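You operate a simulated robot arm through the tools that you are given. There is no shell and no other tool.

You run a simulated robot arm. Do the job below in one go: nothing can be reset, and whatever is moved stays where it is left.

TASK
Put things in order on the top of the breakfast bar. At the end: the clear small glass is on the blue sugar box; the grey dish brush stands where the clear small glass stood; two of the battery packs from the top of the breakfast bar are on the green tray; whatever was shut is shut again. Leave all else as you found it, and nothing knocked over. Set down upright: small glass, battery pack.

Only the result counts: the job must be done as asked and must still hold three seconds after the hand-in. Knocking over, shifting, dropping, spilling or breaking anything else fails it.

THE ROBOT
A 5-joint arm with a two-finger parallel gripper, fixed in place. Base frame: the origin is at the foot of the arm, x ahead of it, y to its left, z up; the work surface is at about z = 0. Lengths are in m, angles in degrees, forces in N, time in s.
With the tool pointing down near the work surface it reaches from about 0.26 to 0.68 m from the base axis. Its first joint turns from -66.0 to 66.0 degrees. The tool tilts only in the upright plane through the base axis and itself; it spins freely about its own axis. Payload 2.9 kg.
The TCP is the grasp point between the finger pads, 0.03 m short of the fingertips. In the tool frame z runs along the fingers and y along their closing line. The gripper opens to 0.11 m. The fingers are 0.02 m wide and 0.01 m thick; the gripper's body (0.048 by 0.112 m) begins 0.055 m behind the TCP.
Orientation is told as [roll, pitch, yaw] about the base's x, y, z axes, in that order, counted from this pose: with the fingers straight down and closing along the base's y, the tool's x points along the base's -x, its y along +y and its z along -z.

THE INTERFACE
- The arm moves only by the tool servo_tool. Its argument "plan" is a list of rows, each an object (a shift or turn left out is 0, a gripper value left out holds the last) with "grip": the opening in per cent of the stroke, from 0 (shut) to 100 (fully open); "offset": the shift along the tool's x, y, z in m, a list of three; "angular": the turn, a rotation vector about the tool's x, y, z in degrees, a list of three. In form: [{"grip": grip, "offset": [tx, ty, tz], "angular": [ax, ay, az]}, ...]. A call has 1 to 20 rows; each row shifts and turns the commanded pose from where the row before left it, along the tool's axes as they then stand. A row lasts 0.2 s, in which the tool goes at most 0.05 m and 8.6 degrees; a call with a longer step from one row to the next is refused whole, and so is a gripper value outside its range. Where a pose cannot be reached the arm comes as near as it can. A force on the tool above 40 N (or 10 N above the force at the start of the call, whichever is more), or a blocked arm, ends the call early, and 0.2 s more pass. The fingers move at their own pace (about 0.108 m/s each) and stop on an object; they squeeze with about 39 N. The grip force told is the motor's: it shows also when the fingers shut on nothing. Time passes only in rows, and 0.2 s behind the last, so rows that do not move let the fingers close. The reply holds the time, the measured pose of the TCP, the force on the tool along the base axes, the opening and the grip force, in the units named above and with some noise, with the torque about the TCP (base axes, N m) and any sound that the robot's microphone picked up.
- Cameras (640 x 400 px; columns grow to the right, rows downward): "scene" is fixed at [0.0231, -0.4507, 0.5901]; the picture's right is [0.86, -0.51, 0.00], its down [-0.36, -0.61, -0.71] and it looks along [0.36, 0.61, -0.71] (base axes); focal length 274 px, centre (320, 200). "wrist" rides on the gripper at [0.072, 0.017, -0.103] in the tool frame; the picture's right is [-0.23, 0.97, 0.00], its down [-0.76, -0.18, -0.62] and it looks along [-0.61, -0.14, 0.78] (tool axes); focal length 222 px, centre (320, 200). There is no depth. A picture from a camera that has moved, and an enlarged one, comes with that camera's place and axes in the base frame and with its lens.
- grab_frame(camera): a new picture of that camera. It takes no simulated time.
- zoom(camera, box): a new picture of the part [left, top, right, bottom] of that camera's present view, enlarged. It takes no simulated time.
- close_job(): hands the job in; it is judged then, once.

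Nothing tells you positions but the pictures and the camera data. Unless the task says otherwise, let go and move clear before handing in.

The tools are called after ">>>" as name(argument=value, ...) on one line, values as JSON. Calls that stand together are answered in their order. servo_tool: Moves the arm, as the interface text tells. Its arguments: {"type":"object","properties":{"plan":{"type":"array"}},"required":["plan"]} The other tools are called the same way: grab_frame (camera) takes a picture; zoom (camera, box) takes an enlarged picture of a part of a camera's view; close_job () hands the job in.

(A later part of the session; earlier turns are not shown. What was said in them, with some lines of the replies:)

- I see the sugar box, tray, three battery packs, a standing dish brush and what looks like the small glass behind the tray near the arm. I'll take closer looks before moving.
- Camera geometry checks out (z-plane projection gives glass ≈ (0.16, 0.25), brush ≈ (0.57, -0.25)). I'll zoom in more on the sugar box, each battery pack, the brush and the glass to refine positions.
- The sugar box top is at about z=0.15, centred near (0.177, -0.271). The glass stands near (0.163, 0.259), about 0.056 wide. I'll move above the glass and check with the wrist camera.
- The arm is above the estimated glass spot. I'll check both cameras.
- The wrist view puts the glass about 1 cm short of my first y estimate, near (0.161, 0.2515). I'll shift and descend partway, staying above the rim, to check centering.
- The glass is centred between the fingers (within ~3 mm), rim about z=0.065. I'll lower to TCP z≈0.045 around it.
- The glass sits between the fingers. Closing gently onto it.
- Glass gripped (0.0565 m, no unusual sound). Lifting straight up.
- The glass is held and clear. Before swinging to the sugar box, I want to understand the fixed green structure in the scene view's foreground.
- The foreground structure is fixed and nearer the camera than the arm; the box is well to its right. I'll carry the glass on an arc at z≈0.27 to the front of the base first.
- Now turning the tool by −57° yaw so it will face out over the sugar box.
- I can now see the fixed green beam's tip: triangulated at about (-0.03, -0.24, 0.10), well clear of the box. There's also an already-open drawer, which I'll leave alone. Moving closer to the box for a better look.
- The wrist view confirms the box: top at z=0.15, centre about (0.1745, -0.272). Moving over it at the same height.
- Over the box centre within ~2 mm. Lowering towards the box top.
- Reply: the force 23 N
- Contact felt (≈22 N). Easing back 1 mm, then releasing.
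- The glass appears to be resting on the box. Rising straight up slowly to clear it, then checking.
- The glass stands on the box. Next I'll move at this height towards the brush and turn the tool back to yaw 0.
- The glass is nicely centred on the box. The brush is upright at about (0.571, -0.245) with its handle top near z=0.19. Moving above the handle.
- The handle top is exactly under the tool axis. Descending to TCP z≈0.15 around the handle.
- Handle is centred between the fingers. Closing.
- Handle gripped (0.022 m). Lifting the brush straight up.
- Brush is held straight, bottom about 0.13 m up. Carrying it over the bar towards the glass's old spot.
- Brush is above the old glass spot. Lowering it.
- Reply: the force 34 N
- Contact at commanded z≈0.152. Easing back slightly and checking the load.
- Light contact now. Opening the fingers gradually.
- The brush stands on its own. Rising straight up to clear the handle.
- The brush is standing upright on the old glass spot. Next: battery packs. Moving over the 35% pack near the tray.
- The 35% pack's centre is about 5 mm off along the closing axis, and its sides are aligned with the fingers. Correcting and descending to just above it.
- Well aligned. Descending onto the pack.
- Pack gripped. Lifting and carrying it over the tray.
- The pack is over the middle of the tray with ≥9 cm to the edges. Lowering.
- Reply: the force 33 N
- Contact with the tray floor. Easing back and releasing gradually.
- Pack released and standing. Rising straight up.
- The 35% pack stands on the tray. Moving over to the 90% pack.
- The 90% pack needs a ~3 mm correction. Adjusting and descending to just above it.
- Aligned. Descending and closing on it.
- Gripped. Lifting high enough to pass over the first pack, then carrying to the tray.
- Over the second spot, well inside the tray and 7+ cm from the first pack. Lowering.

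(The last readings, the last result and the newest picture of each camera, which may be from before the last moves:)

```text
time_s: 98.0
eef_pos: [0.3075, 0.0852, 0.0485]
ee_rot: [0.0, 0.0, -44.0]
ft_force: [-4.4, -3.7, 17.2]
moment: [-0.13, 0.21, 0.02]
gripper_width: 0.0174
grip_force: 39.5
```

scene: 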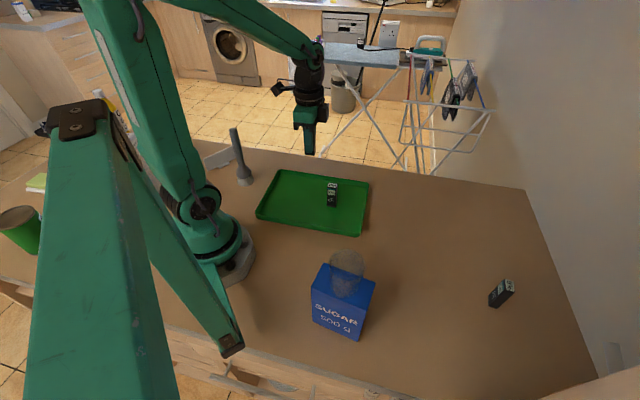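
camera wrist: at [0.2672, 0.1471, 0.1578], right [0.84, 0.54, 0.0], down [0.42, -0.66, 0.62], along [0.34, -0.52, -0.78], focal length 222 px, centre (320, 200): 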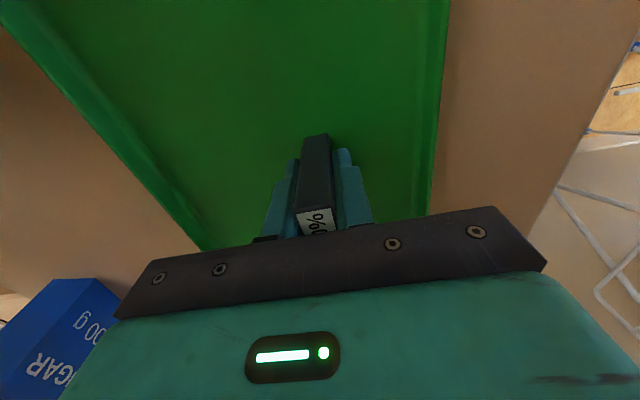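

Contact felt. Easing back slightly and releasing.

>>> servo_tool(plan=[{"offset": [0, 0, -0.0005]}, {"offset": [0, 0, 0]}, {"grip": 16}, {"grip": 17}, {"grip": 19}, {"grip": 22}, {"grip": 27}, {"grip": 34}, {"grip": 42}, {"grip": 48}])

>>> grab_frame(camera="wrist")

>>> zoom(camera="scene", box=[250, 110, 400, 250])

```text
time_s: 100.2
eef_pos: [0.3075, 0.0855, 0.0489]
ee_rot: [0.0, 0.0, -44.0]
ft_force: [-0.7, 0.2, 0.2]
moment: [-0.04, -0.02, -0.01]
gripper_width: 0.0526
grip_force: 0.1
```

```text
taken
camera wrist: at [0.2669, 0.1472, 0.1526], right [0.84, 0.54, 0.0], down [0.42, -0.66, 0.62], along [0.34, -0.52, -0.78], focal length 222 px, centre (320, 200)
```

wrist: 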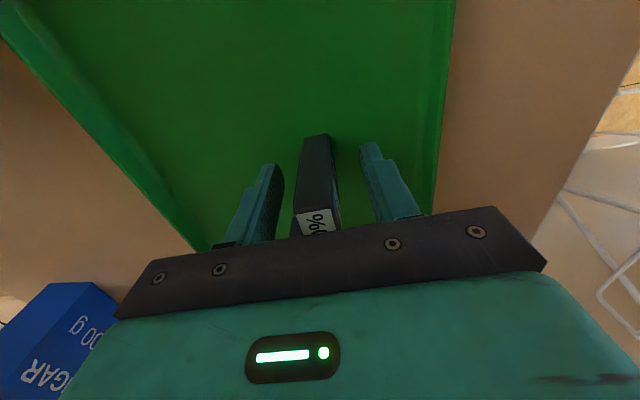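

```text
2.86 times, centred on (325, 180) of scene
camera zoom: at [0.0231, -0.4507, 0.5901], right [0.86, -0.51, 0.0], down [-0.36, -0.61, -0.71], along [0.36, 0.61, -0.71], focal length 784 px, centre (306, 257)
```

zoom: 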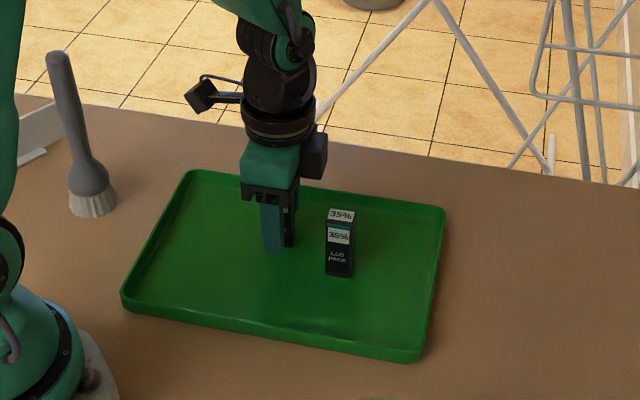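

Released and standing. Rising straight up, then a final check.

>>> servo_tool(plan=[{"offset": [0, 0, -0.004]}, {"offset": [0, 0, -0.008]}, {"offset": [0, 0, -0.015]}, {"offset": [0, 0, -0.02]}, {"offset": [0, 0, -0.025]}, {"offset": [0, 0, -0.03]}, {"offset": [0, 0, -0.04]}, {"offset": [0, 0, -0.04]}, {"offset": [0, 0, -0.04]}, {"offset": [0, 0, -0.02]}, {"offset": [0, 0, 0]}])

>>> grab_frame(camera="wrist")

>>> grab_frame(camera="scene")

>>> zoom(camera="scene", box=[200, 110, 400, 350])

```text
time_s: 102.6
eef_pos: [0.3084, 0.0851, 0.2913]
ee_rot: [0.0, 0.0, -44.0]
ft_force: [-0.2, -0.4, -0.8]
moment: [-0.02, -0.01, -0.02]
gripper_width: 0.0526
grip_force: 0.1
```

```text
taken
camera wrist: at [0.2673, 0.1466, 0.3949], right [0.84, 0.54, 0.0], down [0.42, -0.66, 0.62], along [0.34, -0.52, -0.78], focal length 222 px, centre (320, 200)
```

wrist: 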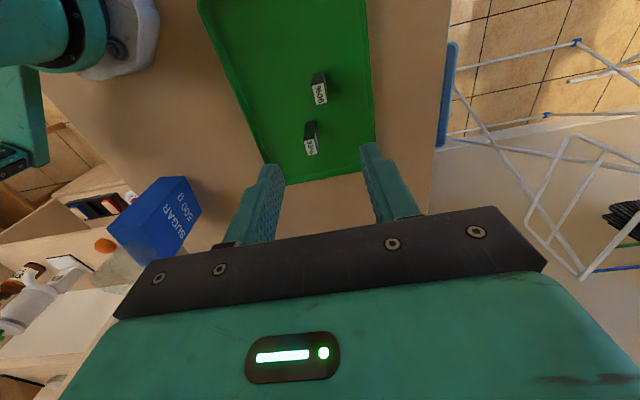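

```text
taken
```

scene: 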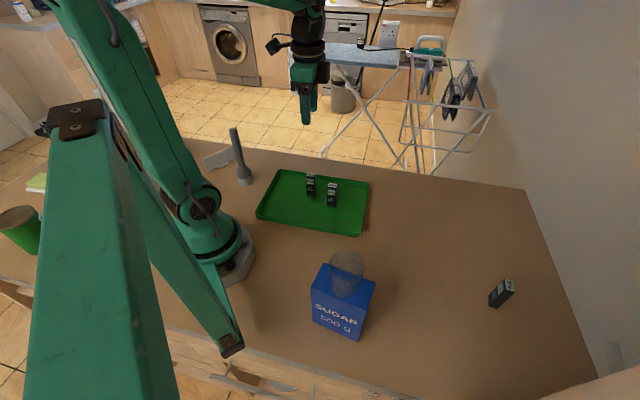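

```text
1.67 times, centred on (300, 230) of scene
camera zoom: at [0.0231, -0.4507, 0.5901], right [0.86, -0.51, 0.0], down [-0.36, -0.61, -0.71], along [0.36, 0.61, -0.71], focal length 457 px, centre (353, 150)
```

zoom: 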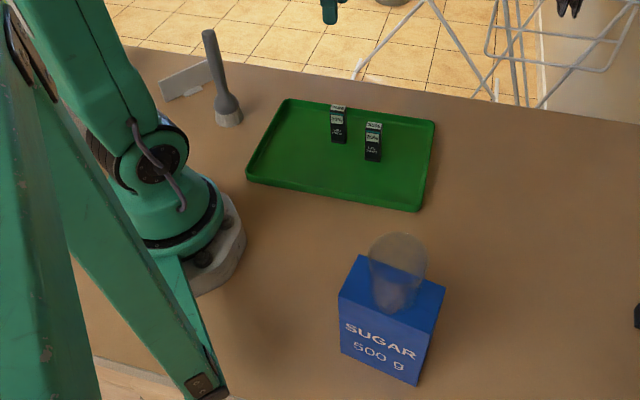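

>>> zoom(camera="scene", box=[205, 115, 285, 200])

>>> zoom(camera="scene", box=[295, 240, 395, 350])

>>> zoom(camera="scene", box=[280, 160, 380, 240])

```text
4.71 times, centred on (245, 158) of scene
camera zoom: at [0.0231, -0.4507, 0.5901], right [0.86, -0.51, 0.0], down [-0.36, -0.61, -0.71], along [0.36, 0.61, -0.71], focal length 1292 px, centre (673, 400)
```

zoom: 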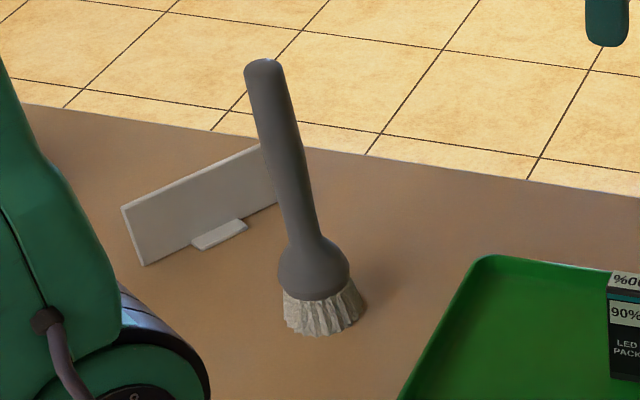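

```text
3.64 times, centred on (345, 295) of scene
camera zoom: at [0.0231, -0.4507, 0.5901], right [0.86, -0.51, 0.0], down [-0.36, -0.61, -0.71], along [0.36, 0.61, -0.71], focal length 998 px, centre (229, -146)
```

zoom: 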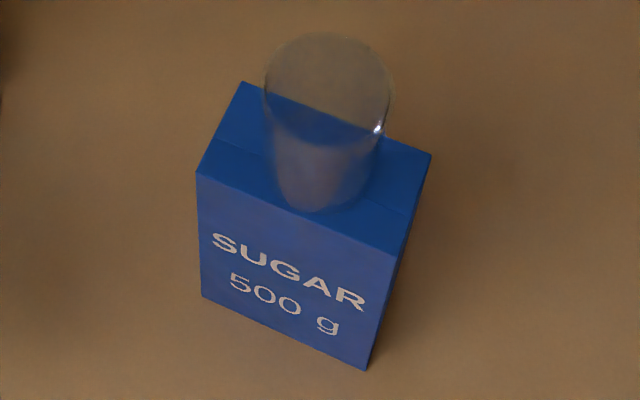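

```text
5.00 times, centred on (330, 200) of scene
camera zoom: at [0.0231, -0.4507, 0.5901], right [0.86, -0.51, 0.0], down [-0.36, -0.61, -0.71], along [0.36, 0.61, -0.71], focal length 1372 px, centre (270, 200)
```

zoom: 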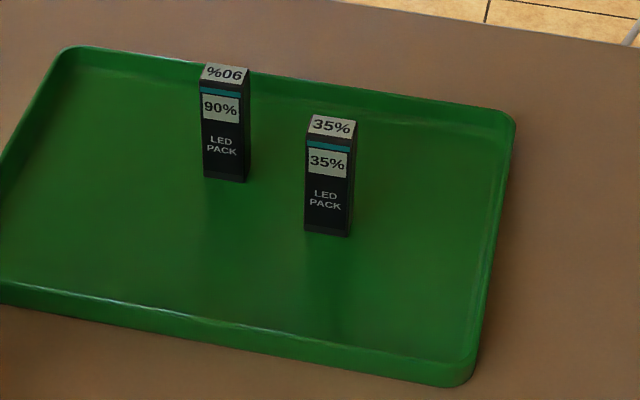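

Everything is in place: the glass is upright on the sugar box, the brush stands on the glass's old spot, and the 35% and 90% packs stand upright on the tray. The 5% pack and everything else are as found, I opened nothing, and the gripper is clear, so I'm handing in.

>>> close_job()

```text
The job is handed in.
```

The job is handed in, and the final pictures showed everything in place before I did so:

- **Glass:** the clear small glass stands upright, centred on the blue sugar box.
- **Brush:** the grey dish brush stands upright where the glass was, within a few millimetres.
- **Battery packs:** the 35% and 90% packs stand upright on the green tray. I left the 5% pack where it was.
- **Everything else:** I opened nothing. A drawer under the bar was already open when the wrist camera first saw it, so I left it that way. Nothing was knocked over, and the tray and sugar box look unmoved.

The gripper was empty and raised clear above the tray at the hand-in.
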